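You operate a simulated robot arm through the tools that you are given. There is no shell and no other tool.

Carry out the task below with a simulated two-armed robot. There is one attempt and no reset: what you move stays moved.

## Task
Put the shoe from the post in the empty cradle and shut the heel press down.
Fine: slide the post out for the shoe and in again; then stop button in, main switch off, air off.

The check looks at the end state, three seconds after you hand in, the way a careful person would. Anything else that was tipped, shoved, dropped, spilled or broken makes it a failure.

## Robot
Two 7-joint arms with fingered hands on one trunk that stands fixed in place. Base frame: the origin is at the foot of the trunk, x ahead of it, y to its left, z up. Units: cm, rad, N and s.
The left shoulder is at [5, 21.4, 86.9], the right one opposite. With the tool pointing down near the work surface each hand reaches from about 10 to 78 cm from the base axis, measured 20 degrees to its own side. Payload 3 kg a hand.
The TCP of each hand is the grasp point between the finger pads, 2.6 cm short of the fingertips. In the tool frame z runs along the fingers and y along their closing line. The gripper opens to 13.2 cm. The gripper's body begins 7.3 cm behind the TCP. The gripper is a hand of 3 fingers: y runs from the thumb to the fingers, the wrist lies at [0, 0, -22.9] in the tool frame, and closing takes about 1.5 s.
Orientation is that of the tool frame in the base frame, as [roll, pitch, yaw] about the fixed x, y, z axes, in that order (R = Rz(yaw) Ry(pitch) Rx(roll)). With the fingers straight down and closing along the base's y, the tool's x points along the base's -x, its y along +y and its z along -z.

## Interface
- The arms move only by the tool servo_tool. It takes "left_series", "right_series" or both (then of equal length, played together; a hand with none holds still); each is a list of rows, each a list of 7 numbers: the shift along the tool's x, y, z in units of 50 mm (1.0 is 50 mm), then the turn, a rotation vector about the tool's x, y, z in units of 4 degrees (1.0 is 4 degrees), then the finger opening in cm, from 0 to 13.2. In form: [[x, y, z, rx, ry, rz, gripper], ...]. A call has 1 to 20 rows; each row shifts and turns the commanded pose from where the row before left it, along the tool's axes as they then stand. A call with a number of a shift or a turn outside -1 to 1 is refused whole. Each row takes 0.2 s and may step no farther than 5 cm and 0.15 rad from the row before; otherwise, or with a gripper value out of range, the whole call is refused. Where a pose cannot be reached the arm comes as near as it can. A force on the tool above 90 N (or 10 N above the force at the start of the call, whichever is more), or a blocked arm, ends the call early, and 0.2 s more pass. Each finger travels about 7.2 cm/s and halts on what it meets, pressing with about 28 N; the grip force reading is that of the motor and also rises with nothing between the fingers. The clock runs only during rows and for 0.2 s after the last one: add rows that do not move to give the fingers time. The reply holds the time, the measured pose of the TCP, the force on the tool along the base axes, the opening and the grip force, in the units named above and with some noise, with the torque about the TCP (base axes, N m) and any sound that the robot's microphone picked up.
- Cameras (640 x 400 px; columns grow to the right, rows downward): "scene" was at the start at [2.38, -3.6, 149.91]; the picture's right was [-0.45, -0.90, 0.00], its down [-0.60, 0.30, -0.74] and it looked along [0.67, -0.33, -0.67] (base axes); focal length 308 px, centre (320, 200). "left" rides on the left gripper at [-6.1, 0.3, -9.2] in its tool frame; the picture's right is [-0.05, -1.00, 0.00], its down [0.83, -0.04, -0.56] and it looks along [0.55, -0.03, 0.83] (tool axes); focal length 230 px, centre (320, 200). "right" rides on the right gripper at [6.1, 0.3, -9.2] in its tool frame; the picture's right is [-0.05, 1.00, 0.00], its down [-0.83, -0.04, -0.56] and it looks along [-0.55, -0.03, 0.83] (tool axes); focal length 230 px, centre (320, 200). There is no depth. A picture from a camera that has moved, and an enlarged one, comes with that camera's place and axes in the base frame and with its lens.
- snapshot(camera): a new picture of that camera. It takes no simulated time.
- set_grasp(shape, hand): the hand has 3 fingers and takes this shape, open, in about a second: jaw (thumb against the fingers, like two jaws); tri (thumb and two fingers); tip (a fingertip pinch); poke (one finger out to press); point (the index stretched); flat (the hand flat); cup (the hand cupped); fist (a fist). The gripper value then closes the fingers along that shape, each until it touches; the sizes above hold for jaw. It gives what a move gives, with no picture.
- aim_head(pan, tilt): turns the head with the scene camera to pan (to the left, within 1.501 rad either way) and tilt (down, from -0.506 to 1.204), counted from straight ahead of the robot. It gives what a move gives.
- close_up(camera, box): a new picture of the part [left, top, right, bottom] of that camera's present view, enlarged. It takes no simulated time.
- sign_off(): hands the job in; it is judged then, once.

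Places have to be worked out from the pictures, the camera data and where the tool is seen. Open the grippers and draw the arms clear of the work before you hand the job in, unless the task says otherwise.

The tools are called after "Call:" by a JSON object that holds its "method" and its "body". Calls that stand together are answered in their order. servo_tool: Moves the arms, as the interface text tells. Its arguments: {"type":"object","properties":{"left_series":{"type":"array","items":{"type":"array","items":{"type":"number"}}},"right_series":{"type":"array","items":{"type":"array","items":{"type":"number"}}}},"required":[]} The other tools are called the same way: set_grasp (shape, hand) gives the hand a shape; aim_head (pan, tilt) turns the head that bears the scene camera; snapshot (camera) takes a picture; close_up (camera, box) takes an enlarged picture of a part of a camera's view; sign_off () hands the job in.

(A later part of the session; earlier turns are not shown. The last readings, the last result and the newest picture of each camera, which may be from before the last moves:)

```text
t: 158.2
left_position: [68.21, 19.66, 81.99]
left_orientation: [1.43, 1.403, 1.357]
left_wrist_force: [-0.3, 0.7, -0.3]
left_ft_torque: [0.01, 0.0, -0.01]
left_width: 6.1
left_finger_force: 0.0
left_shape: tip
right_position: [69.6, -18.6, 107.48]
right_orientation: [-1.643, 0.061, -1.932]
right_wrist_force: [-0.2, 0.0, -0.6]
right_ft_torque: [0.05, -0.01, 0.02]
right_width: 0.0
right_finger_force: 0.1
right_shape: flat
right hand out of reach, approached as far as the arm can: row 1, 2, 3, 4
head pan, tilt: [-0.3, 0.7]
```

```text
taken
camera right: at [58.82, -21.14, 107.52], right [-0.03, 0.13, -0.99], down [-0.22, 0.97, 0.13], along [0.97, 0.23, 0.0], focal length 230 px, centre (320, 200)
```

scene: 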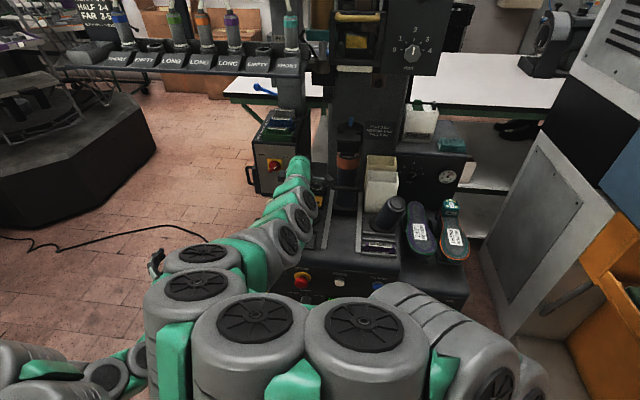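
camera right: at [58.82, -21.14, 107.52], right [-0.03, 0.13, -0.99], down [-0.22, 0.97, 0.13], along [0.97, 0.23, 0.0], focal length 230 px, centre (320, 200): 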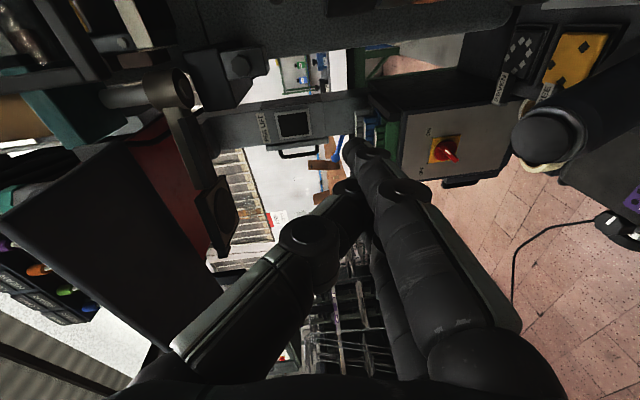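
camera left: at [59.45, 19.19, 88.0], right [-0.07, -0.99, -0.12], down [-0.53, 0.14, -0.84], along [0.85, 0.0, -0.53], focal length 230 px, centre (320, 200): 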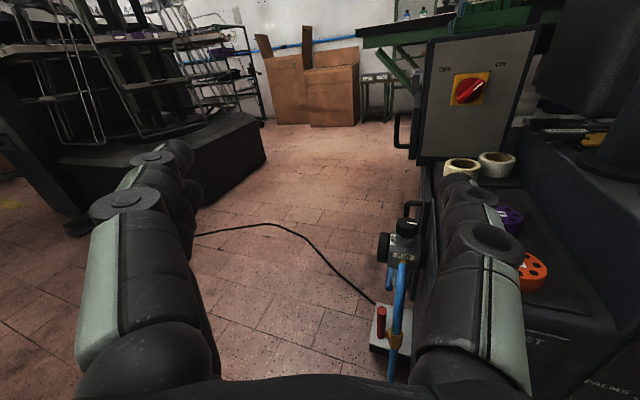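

The right arm is now in a workable posture. I move the left hand further left to give room, and extend the right hand forward-left at height, toward a point in front of and above the switch.

Call:
{"method": "servo_tool", "body": {"left_series": [[0, 0.6, 0, 0, 0, 0, 6], [0, 0.6, 0, 0, 0, 0, 6], [0, 0.6, 0, 0, 0, 0, 6], [0, 0.6, 0, 0, 0, 0, 6], [0, 0, 0, 0, 0, 0, 6]]}}

Call:
{"method": "servo_tool", "body": {"right_series": [[-0.262, 0.1, 0.647, 0, 0, 0, 12.6], [-0.262, 0.1, 0.647, 0, 0, 0, 12.6], [-0.262, 0.2, 0.647, 0, 0, 0, 12.6], [-0.262, 0.2, 0.647, 0, 0, 0, 12.6], [-0.262, 0.25, 0.647, 0, 0, 0, 12.6], [0, 0, 0, 0, 0, 0, 12.6]]}}

Call:
{"method": "snapshot", "body": {"camera": "scene"}}

Call:
{"method": "snapshot", "body": {"camera": "right"}}

Call:
{"method": "snapshot", "body": {"camera": "left"}}

```text
t: 159.4
left_position: [68.95, 31.42, 84.04]
left_orientation: [1.441, 1.403, 1.369]
left_wrist_force: [-0.8, -0.4, -0.8]
left_ft_torque: [0.0, 0.02, -0.04]
left_width: 6.05
left_finger_force: 0.1
left_shape: tip
right_position: [69.69, -18.59, 107.55]
right_orientation: [-1.643, 0.062, -1.933]
right_wrist_force: [0.0, 0.0, -0.1]
right_ft_torque: [0.03, 0.01, 0.01]
right_width: 0.01
right_finger_force: 0.0
right_shape: flat
head pan, tilt: [-0.3, 0.7]
```

```text
t: 160.8
left_position: [69.07, 31.33, 83.9]
left_orientation: [1.44, 1.402, 1.367]
left_wrist_force: [-0.5, 0.0, 0.0]
left_ft_torque: [-0.01, 0.0, 0.01]
left_width: 6.05
left_finger_force: 0.1
left_shape: tip
right_position: [81.33, -18.12, 104.72]
right_orientation: [-1.642, 0.061, -1.928]
right_wrist_force: [-0.4, 0.1, 0.0]
right_ft_torque: [-0.02, -0.04, -0.01]
right_width: 0.03
right_finger_force: 0.0
right_shape: flat
right hand out of reach, approached as far as the arm can: row 4, 5
head pan, tilt: [-0.3, 0.7]
```

```text
taken
```

scene: 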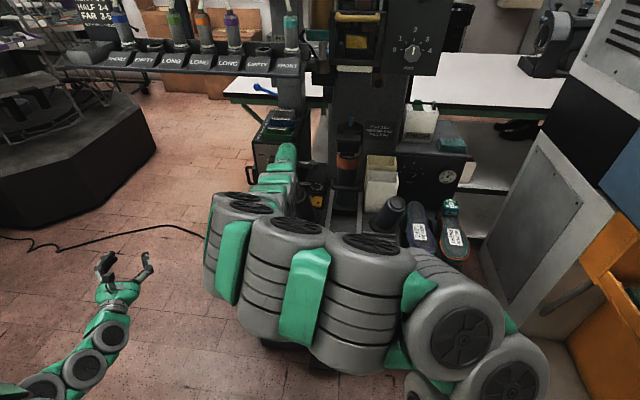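

```text
taken
camera right: at [70.41, -20.62, 104.64], right [-0.03, 0.13, -0.99], down [-0.23, 0.96, 0.13], along [0.97, 0.23, 0.0], focal length 230 px, centre (320, 200)
```

right: 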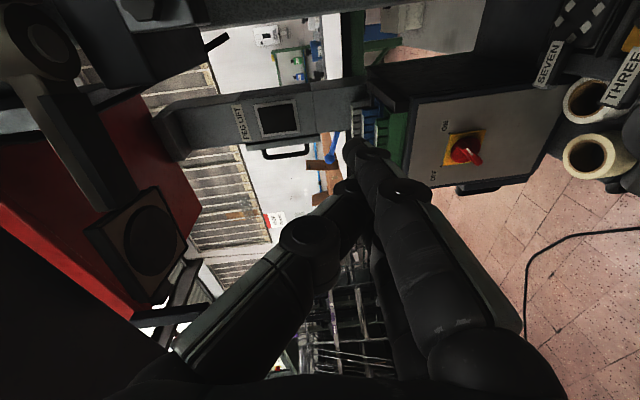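

```text
taken
camera left: at [59.7, 31.39, 89.9], right [-0.07, -0.99, -0.12], down [-0.53, 0.14, -0.84], along [0.85, 0.0, -0.53], focal length 230 px, centre (320, 200)
```

left: 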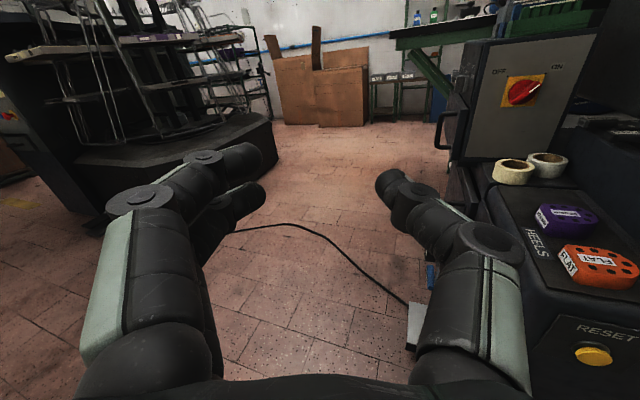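

The right arm's elbow has folded inward and now limits it. I take the hand back and point it down again, so that the arm can unfold, and then bring it to the mirror pose of the left arm (thumb inward), which should stretch well.

Call:
{"method": "servo_tool", "body": {"right_series": [[0.3, -0.1, -0.7, 0, 0, 0, 12.6], [0.3, -0.1, -0.7, 0, 0, 0, 12.6], [0.3, -0.1, -0.7, 0, 0, 0, 12.6], [0.3, 0, -0.7, 0, 0, 0, 12.6], [0.3, 0, -0.7, 0, 0, 0, 12.6], [0.3, 0, -0.7, 0, 0, 0, 12.6], [0.3, 0, -0.5, -1, 0, 0, 12.6], [0.3, 0, -0.5, -1, 0, 0, 12.6], [0, 0, 0, -1, 0, 0, 12.6], [0, 0, 0, -1, 0, 0, 12.6], [0, 0, 0, -1, 0, 0, 12.6], [0, 0, 0, -1, 0, 0, 12.6], [0, 0, 0, -1, 0, 0, 12.6], [0, 0, 0, -1, 0, 0, 12.6], [0, 0, 0, -1, 0, 0, 12.6], [0, 0, 0, -1, 0, 0, 12.6]]}}

Call:
{"method": "snapshot", "body": {"camera": "scene"}}

Call:
{"method": "snapshot", "body": {"camera": "right"}}

```text
t: 164.2
left_position: [69.11, 31.33, 84.04]
left_orientation: [1.44, 1.401, 1.366]
left_wrist_force: [0.6, 0.3, 0.1]
left_ft_torque: [0.02, -0.03, 0.0]
left_width: 6.04
left_finger_force: 0.2
left_shape: tip
right_position: [66.46, -19.14, 107.75]
right_orientation: [-2.251, 0.06, -1.938]
right_wrist_force: [-0.4, 0.0, -0.4]
right_ft_torque: [-0.04, -0.01, 0.01]
right_width: 0.0
right_finger_force: 0.1
right_shape: flat
right hand out of reach, approached as far as the arm can: row 4, 5, 6, 7, 8
head pan, tilt: [-0.3, 0.7]
```

```text
taken
```

scene: 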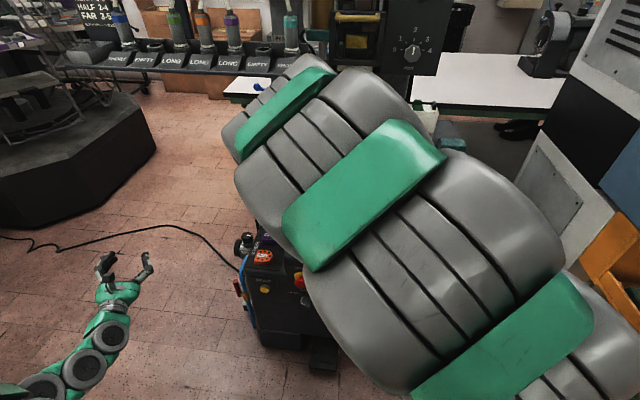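

```text
taken
camera right: at [57.13, -22.68, 112.87], right [-0.55, 0.32, -0.77], down [-0.09, 0.9, 0.43], along [0.83, 0.31, -0.47], focal length 230 px, centre (320, 200)
```

right: 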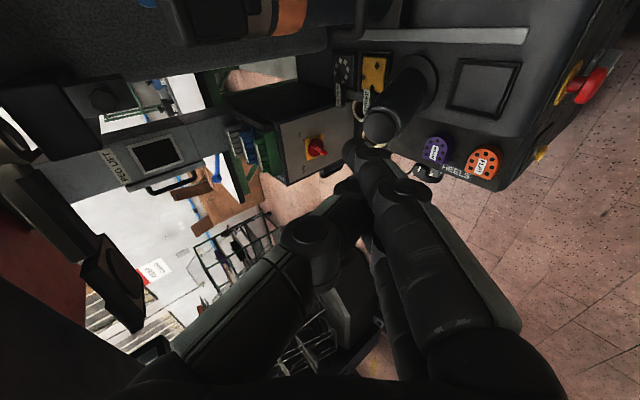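

The elbow is high now; I keep pitching the hand down while moving it right and back toward the robot's right side.

Call:
{"method": "servo_tool", "body": {"right_series": [[0.35, 0.1, -0.2, -1, 0, 0, 12.6], [0.35, 0.1, -0.2, -1, 0, 0, 12.6], [0.35, 0.1, -0.2, -1, 0, 0, 12.6], [0.35, 0.1, -0.2, -1, 0, 0, 12.6], [0.35, 0.15, -0.2, -1, 0, 0, 12.6], [0.35, 0.15, -0.15, -1, 0, 0, 12.6], [0.35, 0.15, -0.1, -1, 0, 0, 12.6], [0.35, 0.2, -0.1, -1, 0, 0, 12.6], [0.35, 0.2, 0, -1, 0, 0, 12.6], [0.35, 0.2, 0, -1, 0, 0, 12.6], [0.35, 0.2, 0, -1, 0, 0, 12.6], [0.35, 0.2, 0, -1, 0, 0, 12.6], [0, 0, 0, -1, 0, 0, 12.6], [0, 0, 0, 0, 0, 0, 12.6]]}}

Call:
{"method": "snapshot", "body": {"camera": "scene"}}

```text
t: 167.2
left_position: [69.04, 31.39, 83.98]
left_orientation: [1.439, 1.401, 1.366]
left_wrist_force: [0.2, -0.2, 0.2]
left_ft_torque: [-0.04, 0.0, -0.02]
left_width: 6.05
left_finger_force: 0.2
left_shape: tip
right_position: [47.31, -34.5, 107.74]
right_orientation: [3.127, 0.06, -1.936]
right_wrist_force: [-0.2, -0.1, -0.7]
right_ft_torque: [-0.01, 0.0, 0.01]
right_width: 0.03
right_finger_force: 0.0
right_shape: flat
head pan, tilt: [-0.3, 0.7]
```

```text
taken
```

scene: 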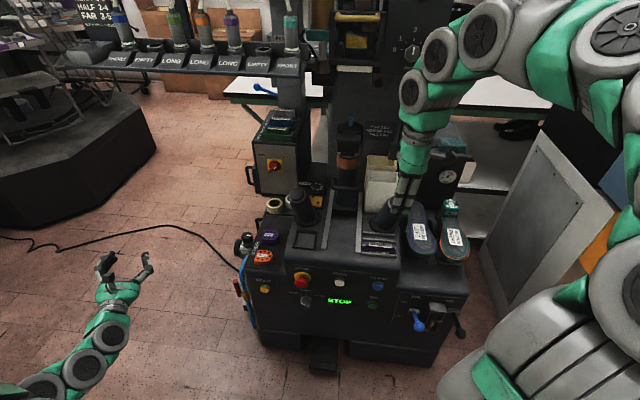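

The right arm is back in its natural posture, tool down. I turn the hand another 90° about its own axis (fingers to the right, thumb inward).

Call:
{"method": "servo_tool", "body": {"right_series": [[0, 0, 0, 0, 0, -1, 12.6], [0, 0, 0, 0, 0, -1, 12.6], [0, 0, 0, 0, 0, -1, 12.6], [0, 0, 0, 0, 0, -1, 12.6], [0, 0, 0, 0, 0, -1, 12.6], [0, 0, 0, 0, 0, -1, 12.6], [0, 0, 0, 0, 0, -1, 12.6], [0, 0, 0, 0, 0, -1, 12.6], [0, 0, 0, 0, 0, -1, 12.6], [0, 0, 0, 0, 0, -1, 12.6], [0, 0, 0, 0, 0, -1, 12.6], [0, 0, 0, 0, 0, -1, 12.6], [0, 0, 0, 0, 0, -1, 12.6], [0, 0, 0, 0, 0, -1, 12.6], [0, 0, 0, 0, 0, -1, 12.6], [0, 0, 0, 0, 0, -1, 12.6], [0, 0, 0, 0, 0, -1, 12.6], [0, 0, 0, 0, 0, -1, 12.6], [0, 0, 0, 0, 0, -1, 12.6], [0, 0, 0, 0, 0, -1, 12.6]]}}

Call:
{"method": "snapshot", "body": {"camera": "scene"}}

```text
t: 171.4
left_position: [69.02, 31.42, 83.97]
left_orientation: [1.438, 1.401, 1.366]
left_wrist_force: [0.1, 0.0, 0.0]
left_ft_torque: [-0.01, 0.01, 0.01]
left_width: 6.04
left_finger_force: 0.0
left_shape: tip
right_position: [35.27, -12.5, 113.63]
right_orientation: [-3.082, 0.024, -0.541]
right_wrist_force: [0.2, -0.1, 0.2]
right_ft_torque: [-0.01, 0.0, 0.02]
right_width: 0.02
right_finger_force: 0.1
right_shape: flat
right hand out of reach, approached as far as the arm can: row 8, 9, 10, 11, 12, 13, 14, 15, 16, 17, 18, 19, 20
head pan, tilt: [-0.3, 0.7]
```

```text
taken
```

scene: 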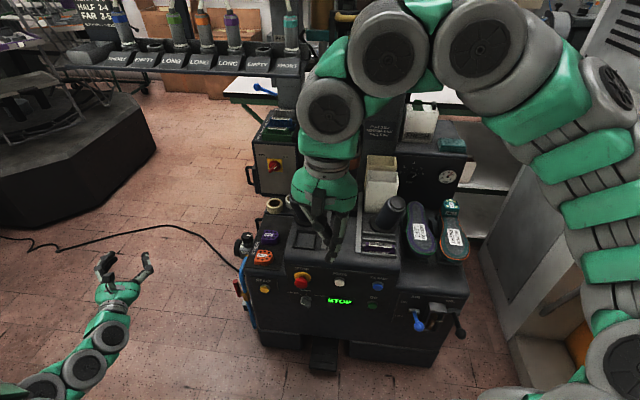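

The orientation is reached, the hand having moved to the centre-front. Now I tilt it up toward horizontal while moving forward over the left half of the machine, staying high.

Call:
{"method": "servo_tool", "body": {"right_series": [[0.5, 0, 0, 0, 1, 0, 12.6], [0.5, 0, 0, 0, 1, 0, 12.6], [0.5, 0, 0, 0, 1, 0, 12.6], [0.5, 0, 0, 0, 1, 0, 12.6], [0.4, 0, 0.2, 0, 1, 0, 12.6], [0.4, 0, 0.2, 0, 1, 0, 12.6], [0.4, 0, 0.2, 0, 1, 0, 12.6], [0.4, 0, 0.2, 0, 1, 0, 12.6], [0, 0, 0, 0, 0, 0, 12.6]]}}

Call:
{"method": "snapshot", "body": {"camera": "scene"}}

Call:
{"method": "snapshot", "body": {"camera": "right"}}

```text
t: 173.4
left_position: [69.09, 31.25, 83.98]
left_orientation: [1.44, 1.401, 1.367]
left_wrist_force: [0.9, -0.2, 0.8]
left_ft_torque: [0.02, 0.01, 0.01]
left_width: 6.04
left_finger_force: 0.1
left_shape: tip
right_position: [46.02, -16.55, 112.61]
right_orientation: [-3.075, -0.532, -0.578]
right_wrist_force: [-0.1, -0.1, -0.1]
right_ft_torque: [-0.01, 0.02, -0.06]
right_width: 0.0
right_finger_force: 0.1
right_shape: flat
right hand out of reach, approached as far as the arm can: row 1, 2, 3, 4, 5, 6, 7
head pan, tilt: [-0.3, 0.7]
```

```text
taken
```

scene: 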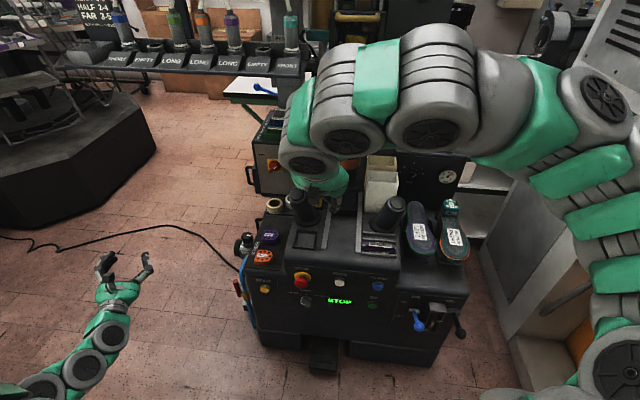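

```text
taken
camera right: at [46.07, -17.71, 123.67], right [-0.55, -0.83, -0.08], down [-0.83, 0.55, 0.06], along [0.0, 0.1, -0.99], focal length 230 px, centre (320, 200)
```

right: 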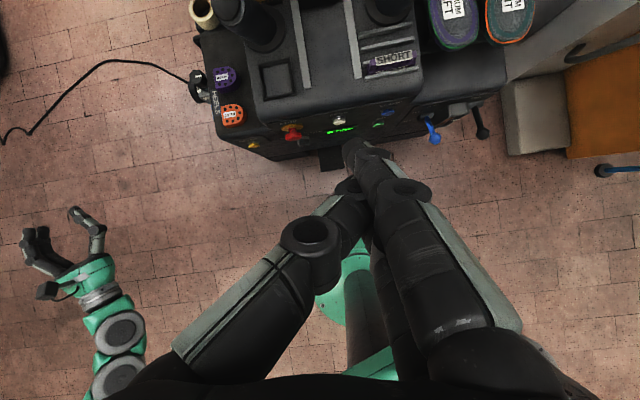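

Working well: the camera now looks down from above the hand. I continue tilting up to horizontal and moving forward.

Call:
{"method": "servo_tool", "body": {"right_series": [[0.3, 0, 0.2, 0, 1, 0, 12.6], [0.3, 0, 0.2, 0, 1, 0, 12.6], [0.3, 0, 0.3, 0, 1, 0, 12.6], [0.3, 0, 0.3, 0, 1, 0, 12.6], [0.25, 0, 0.35, 0, 1, 0, 12.6], [0.25, 0, 0.35, 0, 1, 0, 12.6], [0.2, 0, 0.4, 0, 1, 0, 12.6], [0.2, 0, 0.4, 0, 1, 0, 12.6], [0.1, 0, 0.4, 0, 1, 0, 12.6], [0.1, 0, 0.4, 0, 1, 0, 12.6], [0, 0, 0.4, 0, 1, 0, 12.6], [0, 0, 0.4, 0, 1, 0, 12.6], [0, 0, 0, 0, 1, 0, 12.6], [0, 0, 0, 0, 1, 0, 12.6], [0, 0, 0, 0, 0, 0, 12.6]]}}

Call:
{"method": "snapshot", "body": {"camera": "scene"}}

Call:
{"method": "snapshot", "body": {"camera": "right"}}

```text
t: 176.6
left_position: [69.02, 31.51, 83.96]
left_orientation: [1.44, 1.402, 1.365]
left_wrist_force: [-0.4, -0.7, 0.7]
left_ft_torque: [0.0, -0.02, 0.01]
left_width: 6.05
left_finger_force: 0.0
left_shape: tip
right_position: [67.17, -28.96, 109.37]
right_orientation: [-2.371, -1.489, -1.309]
right_wrist_force: [-0.3, 0.0, 0.2]
right_ft_torque: [0.05, -0.03, 0.06]
right_width: 0.0
right_finger_force: 0.1
right_shape: flat
head pan, tilt: [-0.3, 0.7]
```

```text
taken
```

scene: 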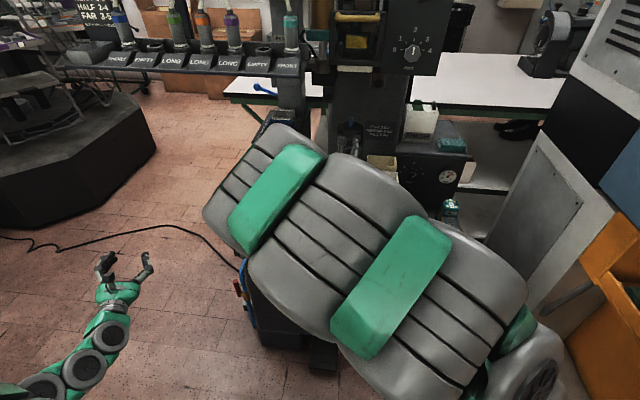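

```text
taken
camera right: at [59.13, -25.06, 115.97], right [-0.51, -0.85, -0.11], down [-0.47, 0.39, -0.79], along [0.72, -0.36, -0.6], focal length 230 px, centre (320, 200)
```

right: 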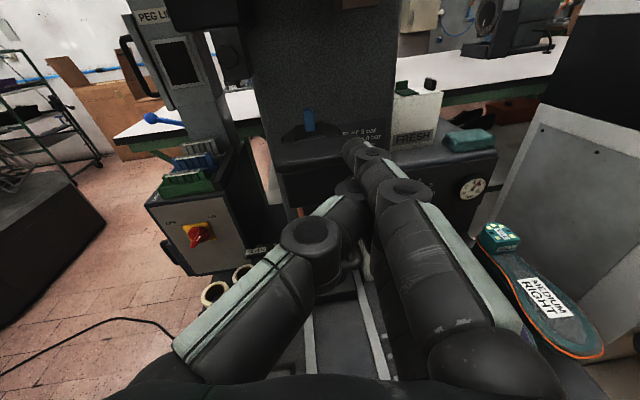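

That is the pose I wanted, in full reach. I correct heading and roll slightly and move the hand 24 cm left, above the left part of the deck.

Call:
{"method": "servo_tool", "body": {"right_series": [[0, 0, 0, 0.75, 0, -0.5, 12.6], [0, 0, 0, 0.75, 0, -0.5, 12.6], [0, 0, 0, 0.75, 0, -0.5, 12.6], [0, -0.8, 0, 0, 0, 0, 12.6], [0, -0.8, 0, 0, 0, 0, 12.6], [0, -0.8, 0, 0, 0, 0, 12.6], [0, -0.8, 0, 0, 0, 0, 12.6], [0, -0.8, 0, 0, 0, 0, 12.6], [0, -0.8, 0, 0, 0, 0, 12.6], [0, 0, 0, 0, 0, 0, 12.6]]}}

Call:
{"method": "snapshot", "body": {"camera": "right"}}

Call:
{"method": "snapshot", "body": {"camera": "left"}}

Call:
{"method": "snapshot", "body": {"camera": "scene"}}

```text
t: 178.8
left_position: [69.07, 31.42, 83.95]
left_orientation: [1.441, 1.402, 1.365]
left_wrist_force: [1.0, 0.6, 0.6]
left_ft_torque: [-0.01, 0.0, 0.0]
left_width: 6.08
left_finger_force: 0.1
left_shape: tip
right_position: [78.25, -7.81, 109.91]
right_orientation: [-2.743, -1.509, -0.884]
right_wrist_force: [0.0, -0.1, -0.7]
right_ft_torque: [0.0, 0.03, 0.01]
right_width: 0.0
right_finger_force: 0.1
right_shape: flat
right hand out of reach, approached as far as the arm can: row 2, 3
head pan, tilt: [-0.3, 0.7]
```

```text
taken
camera right: at [70.18, -4.11, 116.57], right [-0.47, -0.88, -0.08], down [-0.5, 0.34, -0.8], along [0.73, -0.33, -0.6], focal length 230 px, centre (320, 200)
```

right: 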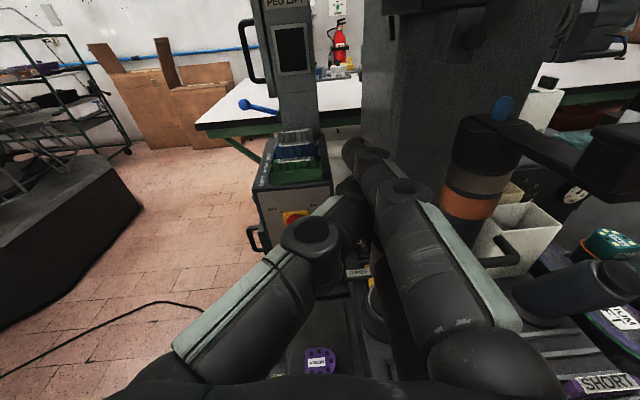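

```text
taken
camera left: at [59.7, 31.38, 89.9], right [-0.07, -0.99, -0.12], down [-0.53, 0.14, -0.84], along [0.85, 0.0, -0.53], focal length 230 px, centre (320, 200)
```

left: 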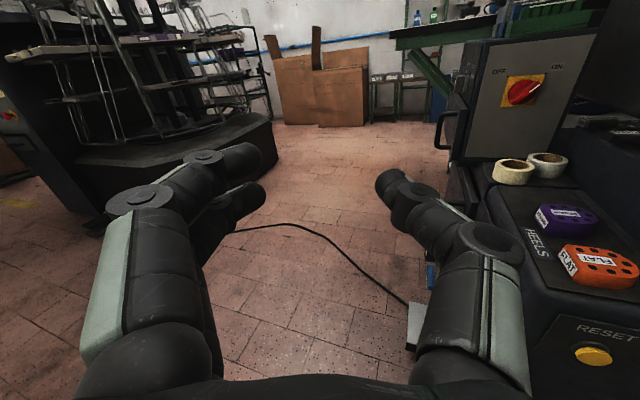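

```text
taken
```

scene: 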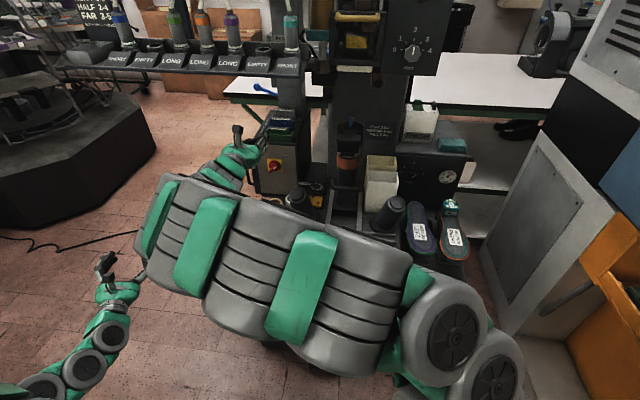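

The hand is now left of the palm button at z≈110. I shift the left hand further away from the right elbow and extend the right hand forward and down toward the switch.

Call:
{"method": "servo_tool", "body": {"left_series": [[0.5, 0.6, 0, 0, 0, 0, 6], [0.5, 0.6, 0, 0, 0, 0, 6], [0.5, 0.6, 0, 0, 0, 0, 6], [0.5, 0.6, 0, 0, 0, 0, 6], [0, 0, 0, 0, 0, 0, 6]]}}

Call:
{"method": "servo_tool", "body": {"right_series": [[-0.2, 0, 0.6, 0, 0, 0, 12.6], [-0.3, 0, 0.7, 0, 0, 0, 12.6], [-0.3, 0, 0.7, 0, 0, 0, 12.6], [-0.3, 0, 0.7, 0, 0, 0, 12.6], [0, 0, 0, 0, 0, 0, 12.6]]}}

Call:
{"method": "snapshot", "body": {"camera": "right"}}

Call:
{"method": "snapshot", "body": {"camera": "scene"}}

```text
t: 180.0
left_position: [70.26, 44.77, 76.1]
left_orientation: [1.439, 1.402, 1.367]
left_wrist_force: [-0.3, 0.1, -0.9]
left_ft_torque: [-0.01, 0.0, -0.01]
left_width: 6.04
left_finger_force: 0.2
left_shape: tip
right_position: [78.21, -7.8, 109.91]
right_orientation: [-2.743, -1.508, -0.885]
right_wrist_force: [0.1, -0.6, 0.3]
right_ft_torque: [0.0, -0.01, 0.02]
right_width: 0.02
right_finger_force: 0.1
right_shape: flat
head pan, tilt: [-0.3, 0.7]
```

```text
t: 181.2
left_position: [70.23, 44.76, 76.18]
left_orientation: [1.439, 1.401, 1.366]
left_wrist_force: [0.8, -0.4, -1.3]
left_ft_torque: [0.0, 0.01, 0.01]
left_width: 6.05
left_finger_force: 0.0
left_shape: tip
right_position: [90.01, -13.67, 103.54]
right_orientation: [-2.747, -1.507, -0.879]
right_wrist_force: [-0.5, -0.1, 0.2]
right_ft_torque: [-0.01, 0.03, 0.0]
right_width: 0.0
right_finger_force: 0.1
right_shape: flat
head pan, tilt: [-0.3, 0.7]
```

```text
taken
camera right: at [81.89, -10.09, 110.24], right [-0.47, -0.88, -0.08], down [-0.5, 0.34, -0.8], along [0.73, -0.33, -0.6], focal length 230 px, centre (320, 200)
```

right: 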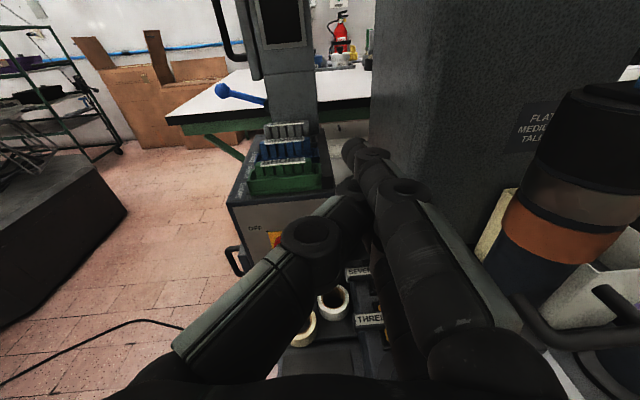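

```text
taken
```

scene: 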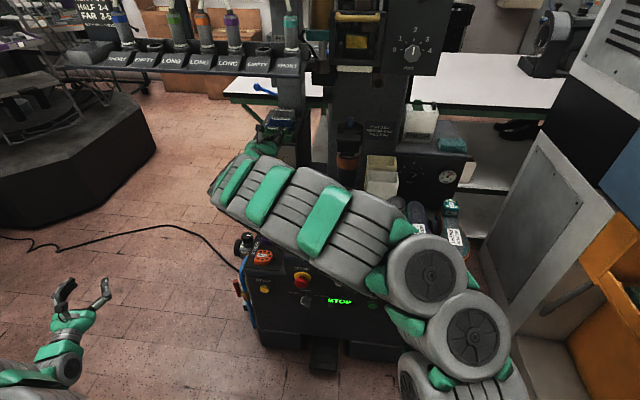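

The right arm now stretches freely. I lower the hand in front of the switch box (to z≈84, A≈96), keeping well left of the palm button.

Call:
{"method": "servo_tool", "body": {"right_series": [[-0.65, -0.083, 0.31, 0.45, 0, 0, 12.6], [-0.65, -0.083, 0.31, 0.45, 0, 0, 12.6], [-0.65, -0.083, 0.31, 0, 0, 0, 12.6], [-0.65, -0.083, 0.31, 0, 0, 0, 12.6], [-0.65, -0.083, 0.31, 0, 0, 0, 12.6], [-0.6, -0.083, 0.31, 0, 0, 0, 12.6], [0, 0, 0, 0, 0, 0, 12.6]]}}

Call:
{"method": "snapshot", "body": {"camera": "right"}}

Call:
{"method": "snapshot", "body": {"camera": "scene"}}

Call:
{"method": "snapshot", "body": {"camera": "left"}}

```text
t: 182.8
left_position: [70.24, 44.77, 76.13]
left_orientation: [1.44, 1.402, 1.367]
left_wrist_force: [-0.8, 0.1, -0.9]
left_ft_torque: [0.01, 0.0, -0.02]
left_width: 6.05
left_finger_force: 0.0
left_shape: tip
right_position: [98.76, -14.39, 83.9]
right_orientation: [-2.681, -1.507, -0.885]
right_wrist_force: [-0.4, 0.2, 0.5]
right_ft_torque: [-0.02, -0.02, 0.0]
right_width: 0.02
right_finger_force: 0.1
right_shape: flat
head pan, tilt: [-0.3, 0.7]
```

```text
taken
camera right: at [90.41, -11.34, 90.57], right [-0.41, -0.91, -0.08], down [-0.52, 0.31, -0.8], along [0.75, -0.29, -0.6], focal length 230 px, centre (320, 200)
```

right: 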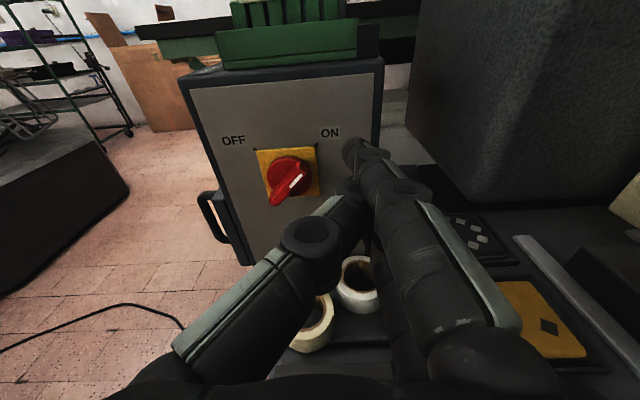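

```text
taken
```

scene: 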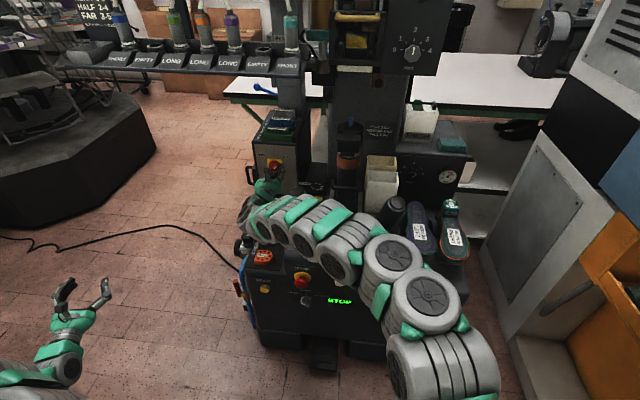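

```text
taken
camera left: at [60.8, 44.82, 82.1], right [-0.07, -0.99, -0.12], down [-0.53, 0.14, -0.84], along [0.85, 0.0, -0.53], focal length 230 px, centre (320, 200)
```

left: 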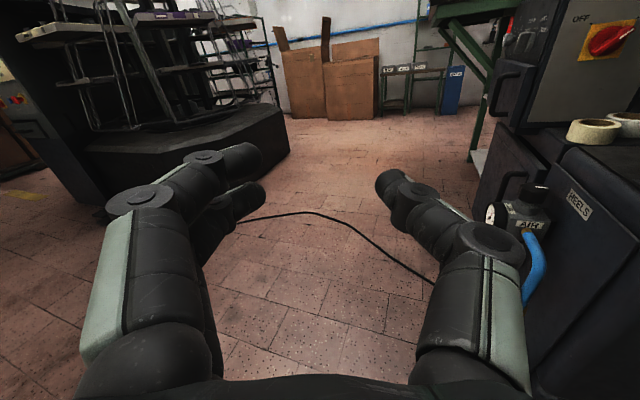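

The right hand is in front of the switch with some reach to spare. I close it into a compact jaw tip (known to end 2.6 cm past the grasp point), and move to just in front and to the right of the knob's upper-right end.

Call:
{"method": "set_grasp", "body": {"hand": "right", "shape": "jaw"}}

Call:
{"method": "servo_tool", "body": {"right_series": [[0, 0, 0, 0, 0, 0, 6], [0, 0, 0, 0, 0, 0, 0], [0, 0, 0, 0, 0, 0, 0], [0, 0, 0, 0, 0, 0, 0], [0, 0, 0, 0, 0, 0, 0], [0, 0, 0, 0, 0, 0, 0], [-0.28, 0, 0.3, 0.55, 0, 0, 0], [-0.28, 0, 0.6, 0.55, 0, 0, 0], [0, 0, 0, 0, 0, 0, 0]]}}

Call:
{"method": "snapshot", "body": {"camera": "right"}}

Call:
{"method": "close_up", "body": {"camera": "scene", "box": [230, 130, 350, 260]}}

```text
t: 183.7
left_position: [70.03, 44.8, 76.2]
left_orientation: [1.439, 1.402, 1.367]
left_wrist_force: [-0.3, -0.2, 0.5]
left_ft_torque: [-0.02, 0.02, 0.02]
left_width: 6.03
left_finger_force: 0.1
left_shape: tip
right_position: [98.72, -14.52, 83.98]
right_orientation: [-2.678, -1.508, -0.887]
right_wrist_force: [-0.1, -0.8, -0.6]
right_ft_torque: [-0.04, -0.02, 0.0]
right_width: 13.18
right_finger_force: 0.1
right_shape: jaw
head pan, tilt: [-0.3, 0.7]
```

```text
t: 185.7
left_position: [70.12, 44.68, 76.19]
left_orientation: [1.441, 1.403, 1.365]
left_wrist_force: [0.0, 0.4, -0.3]
left_ft_torque: [-0.02, -0.02, -0.02]
left_width: 6.04
left_finger_force: 0.1
left_shape: tip
right_position: [102.78, -16.12, 80.92]
right_orientation: [-2.598, -1.508, -0.889]
right_wrist_force: [-0.2, -0.6, -0.5]
right_ft_torque: [-0.01, -0.02, 0.04]
right_width: 0.0
right_finger_force: 27.5
right_shape: jaw
head pan, tilt: [-0.3, 0.7]
```

```text
taken
camera right: at [94.24, -13.63, 87.47], right [-0.34, -0.94, -0.08], down [-0.54, 0.27, -0.8], along [0.77, -0.23, -0.6], focal length 230 px, centre (320, 200)
```

right: 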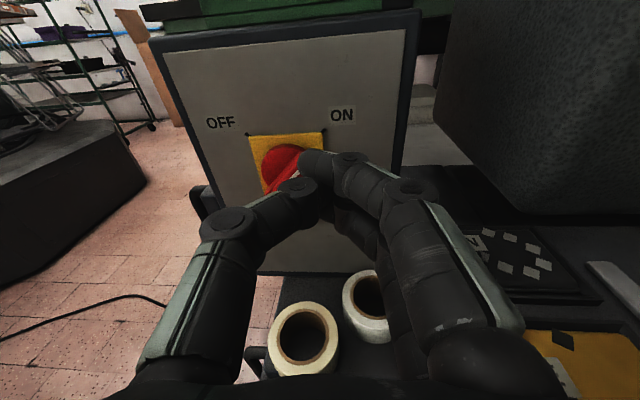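

```text
3.08 times, centred on (290, 195) of scene
camera zoom: at [3.01, -2.38, 150.2], right [-0.3, -0.96, 0.0], down [-0.62, 0.19, -0.76], along [0.73, -0.23, -0.64], focal length 948 px, centre (412, 215)
```

zoom: 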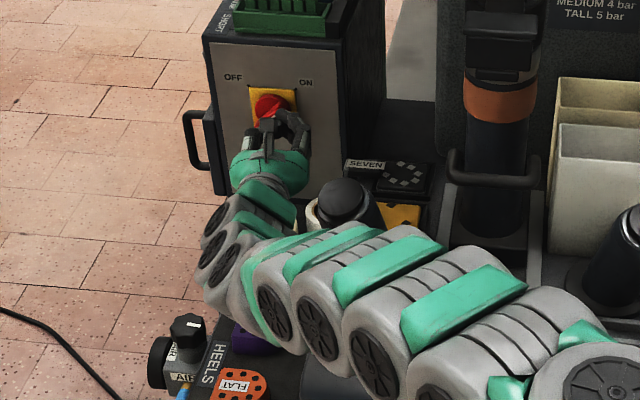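

The hand is in place: the forearm passes in front of the palm button without touching. The tip is at A≈101.8, right of the knob end. I advance 4 cm straight toward the box and look.

Call:
{"method": "servo_tool", "body": {"right_series": [[0, 0.04, 0.4, 0, 0, 0, 0], [0, 0.04, 0.4, 0, 0, 0, 0], [0, 0, 0, 0, 0, 0, 0]]}}

Call:
{"method": "close_up", "body": {"camera": "right", "box": [180, 80, 420, 240]}}

Call:
{"method": "close_up", "body": {"camera": "scene", "box": [240, 130, 320, 210]}}

Call:
{"method": "close_up", "body": {"camera": "left", "box": [480, 0, 640, 120]}}

```text
t: 186.5
left_position: [70.04, 44.81, 76.19]
left_orientation: [1.44, 1.4, 1.365]
left_wrist_force: [0.1, -0.3, -0.1]
left_ft_torque: [-0.01, -0.02, 0.02]
left_width: 6.05
left_finger_force: 0.1
left_shape: tip
right_position: [106.38, -17.9, 80.62]
right_orientation: [-2.602, -1.509, -0.882]
right_wrist_force: [0.1, 0.7, 0.2]
right_ft_torque: [-0.02, 0.01, -0.01]
right_width: 0.02
right_finger_force: 28.4
right_shape: jaw
head pan, tilt: [-0.3, 0.7]
```

```text
2.50 times, centred on (300, 160) of right
camera zoom: at [97.85, -15.34, 87.27], right [-0.34, -0.94, -0.08], down [-0.54, 0.27, -0.8], along [0.77, -0.23, -0.6], focal length 575 px, centre (370, 300)
```

zoom: 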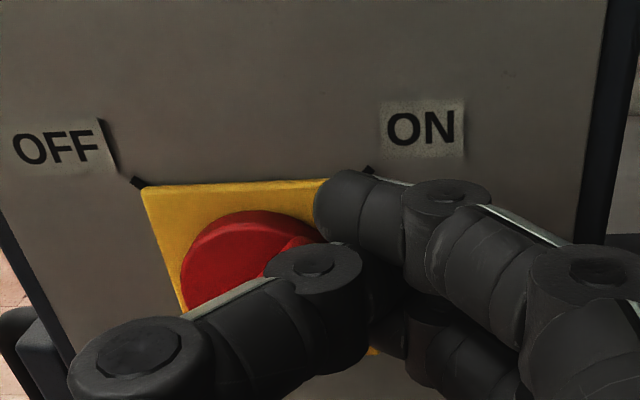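

```text
5.00 times, centred on (280, 170) of scene
camera zoom: at [3.02, -2.38, 150.2], right [-0.3, -0.96, 0.0], down [-0.62, 0.19, -0.76], along [0.73, -0.23, -0.64], focal length 1540 px, centre (520, 350)
```

zoom: 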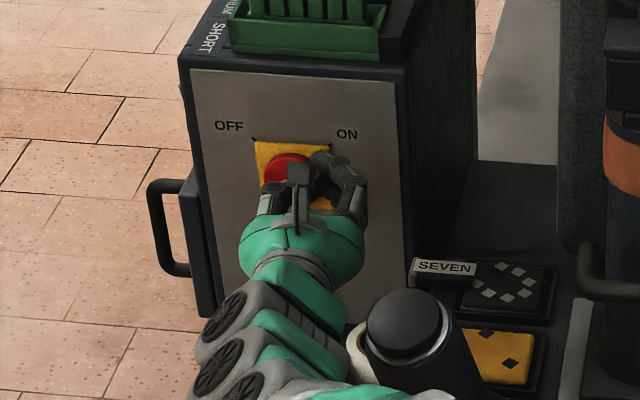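

```text
3.33 times, centred on (560, 60) of left
camera zoom: at [60.8, 44.82, 82.1], right [-0.07, -0.99, -0.12], down [-0.53, 0.14, -0.84], along [0.85, 0.0, -0.53], focal length 767 px, centre (-480, 667)
```

zoom: 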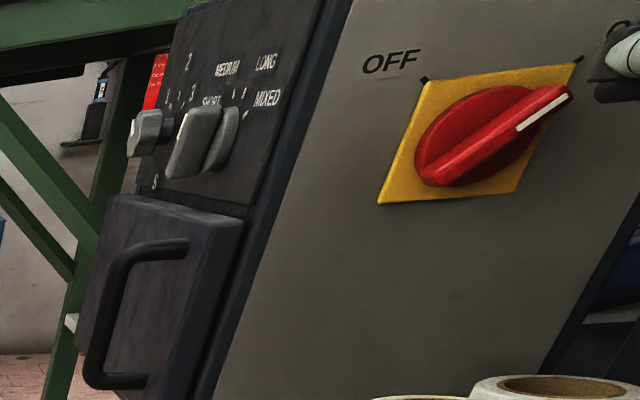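

The tip stands just right of the bar's upper end, about 1 cm short in depth. The left camera shows the knob clearly (bar from (B -37.5, z 75.7) to (-33, 79.2)). I shift 0.4 cm right, go 1.6 cm deeper and check for contact.

Call:
{"method": "servo_tool", "body": {"right_series": [[0, 0.08, 0, 0, 0, 0, 0], [0, 0.016, 0.16, 0, 0, 0, 0], [0, 0.016, 0.16, 0, 0, 0, 0], [0, 0, 0, 0, 0, 0, 0]]}}

Call:
{"method": "close_up", "body": {"camera": "left", "box": [540, 0, 640, 80]}}

Call:
{"method": "close_up", "body": {"camera": "scene", "box": [250, 140, 310, 200]}}

Call:
{"method": "close_up", "body": {"camera": "right", "box": [180, 80, 420, 240]}}

```text
t: 187.5
left_position: [70.18, 44.93, 76.22]
left_orientation: [1.44, 1.402, 1.366]
left_wrist_force: [0.2, 0.6, -0.3]
left_ft_torque: [-0.03, -0.03, -0.04]
left_width: 6.05
left_finger_force: 0.0
left_shape: tip
right_position: [107.65, -18.81, 80.53]
right_orientation: [-2.619, -1.508, -0.87]
right_wrist_force: [0.2, 0.3, -0.1]
right_ft_torque: [0.01, 0.0, -0.02]
right_width: 0.01
right_finger_force: 27.8
right_shape: jaw
head pan, tilt: [-0.3, 0.7]
```

```text
5.00 times, centred on (590, 40) of left
camera zoom: at [60.8, 44.82, 82.1], right [-0.07, -0.99, -0.12], down [-0.53, 0.14, -0.84], along [0.85, 0.0, -0.53], focal length 1150 px, centre (-1030, 1000)
```

zoom: 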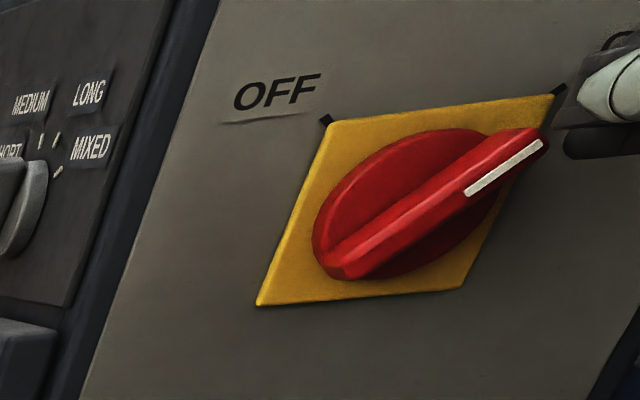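

```text
6.67 times, centred on (280, 170) of scene
camera zoom: at [3.01, -2.38, 150.2], right [-0.3, -0.96, 0.0], down [-0.62, 0.19, -0.76], along [0.73, -0.23, -0.64], focal length 2054 px, centre (587, 400)
```

zoom: 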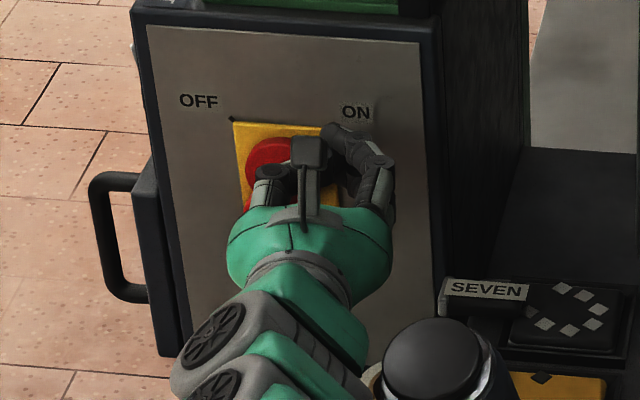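

```text
2.50 times, centred on (300, 160) of right
camera zoom: at [99.13, -16.37, 87.12], right [-0.34, -0.94, -0.08], down [-0.54, 0.27, -0.8], along [0.77, -0.23, -0.6], focal length 575 px, centre (370, 300)
```

zoom: 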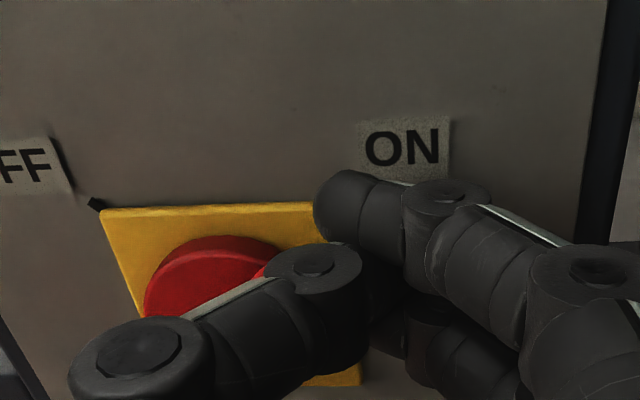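

Tip beside the bar end, no contact yet. I push left in half-centimetre steps and watch force and sound.

Call:
{"method": "servo_tool", "body": {"right_series": [[0, -0.0994, 0.0093, 0, 0, 0, 0], [0, -0.0994, 0.0093, 0, 0, 0, 0], [0, -0.0994, 0.0093, 0, 0, 0, 0], [0, 0, 0, 0, 0, 0, 0]]}}

Call:
{"method": "close_up", "body": {"camera": "left", "box": [540, 0, 640, 80]}}

```text
t: 188.5
left_position: [70.19, 44.78, 76.29]
left_orientation: [1.438, 1.401, 1.365]
left_wrist_force: [0.2, 0.3, -0.4]
left_ft_torque: [-0.02, 0.01, 0.03]
left_width: 6.05
left_finger_force: 0.1
left_shape: tip
right_position: [108.46, -17.68, 80.86]
right_orientation: [-2.572, -1.51, -0.916]
right_wrist_force: [-8.1, -9.2, 6.1]
right_ft_torque: [-0.16, 0.02, -0.17]
right_width: 0.0
right_finger_force: 28.1
right_shape: jaw
head pan, tilt: [-0.3, 0.7]
```

```text
5.00 times, centred on (590, 40) of left
camera zoom: at [60.82, 44.77, 82.11], right [-0.07, -0.99, -0.12], down [-0.53, 0.14, -0.84], along [0.85, 0.0, -0.53], focal length 1150 px, centre (-1030, 1000)
```

zoom: 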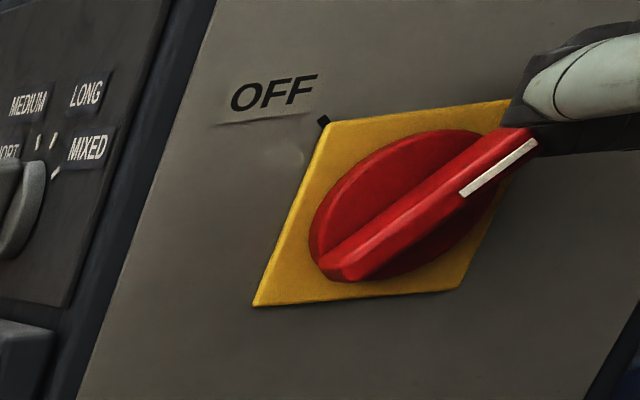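

The tip is pushing on the end face from slightly above (the reaction is upward), so it would not turn. I back off 0.6 cm, go 1.6 cm lower, and push left again so the flat of the fingers bears on the end from below-right.

Call:
{"method": "servo_tool", "body": {"right_series": [[0, 0.14, -0.01, 0, 0, 0, 0], [-0.16, 0, 0, 0, 0, 0, 0], [-0.16, 0, 0, 0, 0, 0, 0], [0, -0.0994, 0.0093, 0, 0, 0, 0], [0, -0.0994, 0.0093, 0, 0, 0, 0], [0, -0.0994, 0.0093, 0, 0, 0, 0], [0, 0, 0, 0, 0, 0, 0]]}}

Call:
{"method": "close_up", "body": {"camera": "left", "box": [540, 0, 640, 80]}}

```text
t: 190.1
left_position: [70.24, 44.82, 76.3]
left_orientation: [1.44, 1.4, 1.367]
left_wrist_force: [0.1, 0.3, -0.6]
left_ft_torque: [0.01, -0.01, 0.03]
left_width: 6.07
left_finger_force: 0.0
left_shape: tip
right_position: [108.09, -17.62, 79.62]
right_orientation: [-2.598, -1.509, -0.885]
right_wrist_force: [-1.4, -2.1, -2.0]
right_ft_torque: [-0.04, 0.02, -0.03]
right_width: 0.0
right_finger_force: 27.8
right_shape: jaw
right hand out of reach, approached as far as the arm can: row 4, 5, 6
head pan, tilt: [-0.3, 0.7]
```

```text
5.00 times, centred on (590, 40) of left
camera zoom: at [60.8, 44.81, 82.1], right [-0.07, -0.99, -0.12], down [-0.53, 0.14, -0.84], along [0.85, 0.0, -0.53], focal length 1150 px, centre (-1030, 1000)
```

zoom: 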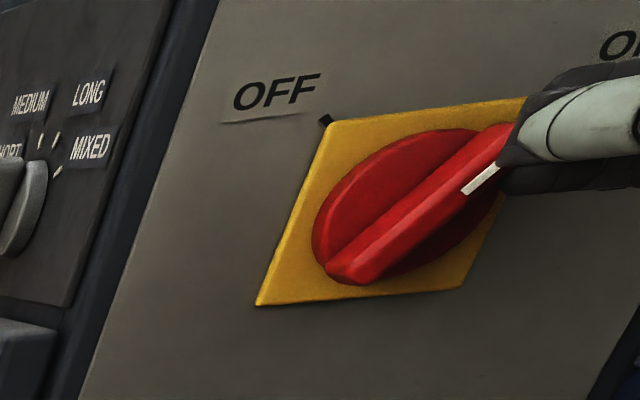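

The arm reached its limit in pure sideways translation, so I swing the hand left about the wrist instead (1° per row) and watch.

Call:
{"method": "servo_tool", "body": {"right_series": [[0, -0.08, 0.006, 0.25, 0, 0, 0], [0, -0.08, 0.006, 0.25, 0, 0, 0], [0, -0.08, 0.006, 0.25, 0, 0, 0], [0, 0, 0, 0, 0, 0, 0]]}}

Call:
{"method": "close_up", "body": {"camera": "left", "box": [540, 0, 640, 80]}}

Call:
{"method": "close_up", "body": {"camera": "scene", "box": [250, 140, 310, 200]}}

```text
t: 191.1
left_position: [70.18, 44.79, 76.21]
left_orientation: [1.438, 1.401, 1.365]
left_wrist_force: [-0.7, 0.6, -0.1]
left_ft_torque: [-0.03, -0.02, -0.01]
left_width: 6.04
left_finger_force: 0.1
left_shape: tip
right_position: [108.54, -16.56, 79.65]
right_orientation: [-2.528, -1.507, -0.907]
right_wrist_force: [-7.2, -12.9, 7.7]
right_ft_torque: [-0.09, -0.06, -0.15]
right_width: 0.04
right_finger_force: 27.8
right_shape: jaw
head pan, tilt: [-0.3, 0.7]
```

```text
5.00 times, centred on (590, 40) of left
camera zoom: at [60.81, 44.77, 82.11], right [-0.07, -0.99, -0.12], down [-0.53, 0.14, -0.84], along [0.85, 0.0, -0.53], focal length 1150 px, centre (-1030, 1000)
```

zoom: 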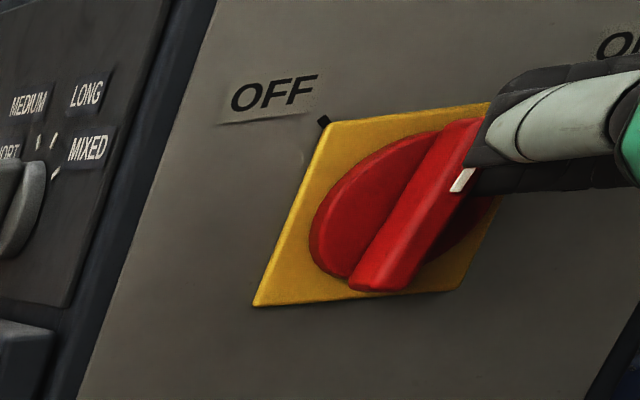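

```text
6.67 times, centred on (280, 170) of scene
camera zoom: at [2.99, -2.4, 150.2], right [-0.3, -0.96, 0.0], down [-0.62, 0.19, -0.77], along [0.73, -0.23, -0.64], focal length 2054 px, centre (587, 400)
```

zoom: 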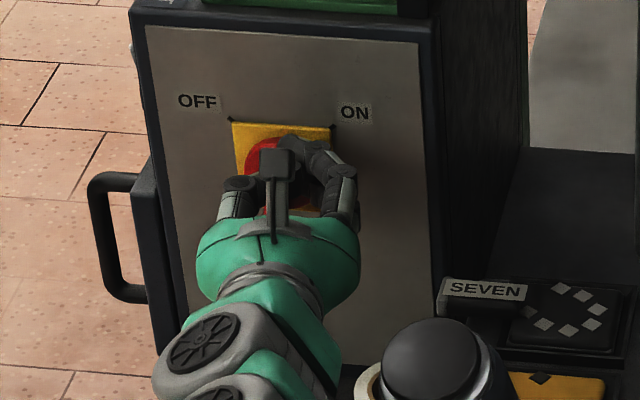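

The knob is turning toward OFF. I keep swinging left.

Call:
{"method": "servo_tool", "body": {"right_series": [[0, -0.08, 0.006, 0.25, 0, 0, 0], [0, -0.08, 0.006, 0.25, 0, 0, 0], [0, -0.08, 0.006, 0.25, 0, 0, 0], [0, 0, 0, 0, 0, 0, 0]]}}

Call:
{"method": "close_up", "body": {"camera": "left", "box": [540, 0, 640, 80]}}

```text
t: 192.1
left_position: [70.25, 44.78, 76.19]
left_orientation: [1.437, 1.401, 1.36]
left_wrist_force: [-1.0, 0.6, 0.4]
left_ft_torque: [0.02, 0.01, 0.0]
left_width: 6.04
left_finger_force: 0.1
left_shape: tip
right_position: [108.82, -15.8, 79.94]
right_orientation: [-2.433, -1.513, -0.953]
right_wrist_force: [-18.8, -22.8, 35.8]
right_ft_torque: [-0.42, -0.51, -0.56]
right_width: 0.01
right_finger_force: 27.8
right_shape: jaw
head pan, tilt: [-0.3, 0.7]
```

```text
5.00 times, centred on (590, 40) of left
camera zoom: at [60.79, 44.74, 82.15], right [-0.07, -0.99, -0.12], down [-0.53, 0.14, -0.84], along [0.85, 0.0, -0.53], focal length 1150 px, centre (-1030, 1000)
```

zoom: 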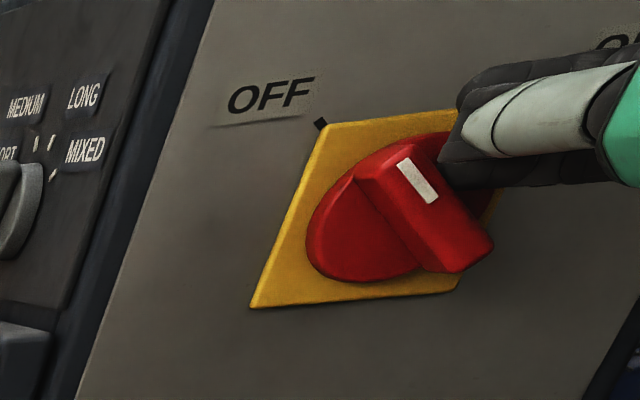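

The bar has swung over to the OFF side. I back the hand off and look at where it stands.

Call:
{"method": "servo_tool", "body": {"right_series": [[0, 0.1, -0.2, 0, 0, 0, 0], [0, 0, -0.6, 0, 0, 0, 0], [0, 0, -0.6, 0, 0, 0, 0], [0, 0, 0, 0, 0, 0, 0]]}}

Call:
{"method": "close_up", "body": {"camera": "left", "box": [540, 0, 640, 80]}}

Call:
{"method": "close_up", "body": {"camera": "right", "box": [180, 80, 420, 240]}}

Call:
{"method": "close_up", "body": {"camera": "scene", "box": [250, 140, 310, 200]}}

```text
t: 193.1
left_position: [70.25, 44.68, 76.12]
left_orientation: [1.439, 1.4, 1.363]
left_wrist_force: [0.2, -0.1, 1.1]
left_ft_torque: [-0.01, 0.01, 0.01]
left_width: 6.03
left_finger_force: 0.1
left_shape: tip
right_position: [101.99, -14.86, 80.11]
right_orientation: [-2.489, -1.507, -0.898]
right_wrist_force: [0.6, 0.7, -0.6]
right_ft_torque: [-0.02, -0.03, -0.03]
right_width: 0.0
right_finger_force: 28.4
right_shape: jaw
head pan, tilt: [-0.3, 0.7]
```

```text
5.00 times, centred on (590, 40) of left
camera zoom: at [60.92, 44.66, 82.1], right [-0.07, -0.99, -0.12], down [-0.53, 0.14, -0.84], along [0.85, 0.0, -0.53], focal length 1150 px, centre (-1030, 1000)
```

zoom: 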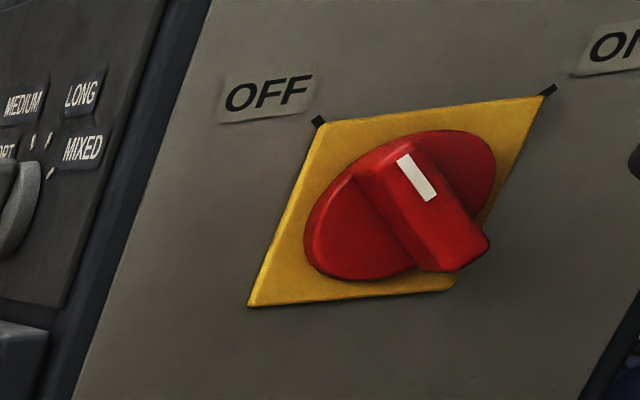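

```text
2.50 times, centred on (300, 160) of right
camera zoom: at [93.17, -13.28, 86.6], right [-0.25, -0.96, -0.09], down [-0.56, 0.22, -0.8], along [0.79, -0.15, -0.59], focal length 575 px, centre (370, 300)
```

zoom: 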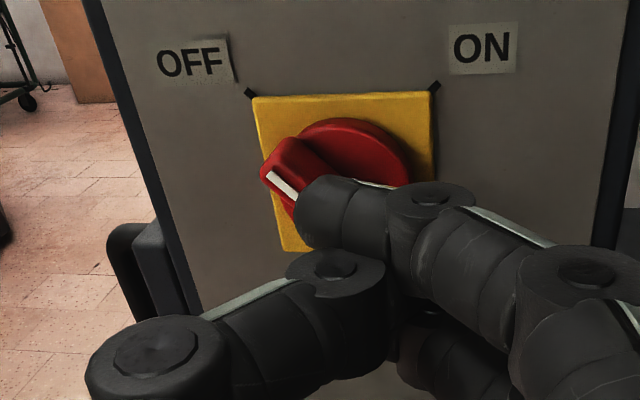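

```text
6.67 times, centred on (280, 170) of scene
camera zoom: at [3.01, -2.38, 150.2], right [-0.3, -0.95, 0.0], down [-0.61, 0.19, -0.76], along [0.73, -0.23, -0.64], focal length 2054 px, centre (587, 400)
```

zoom: 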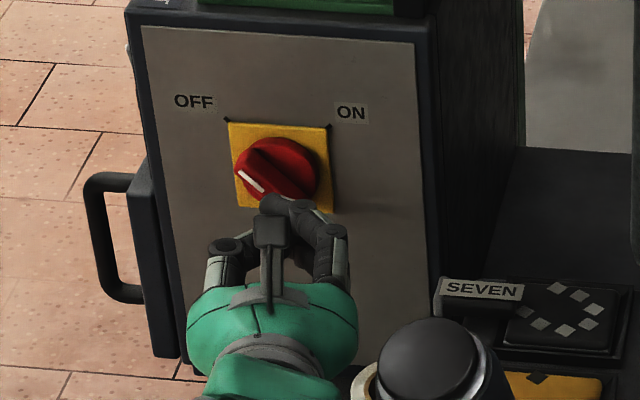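

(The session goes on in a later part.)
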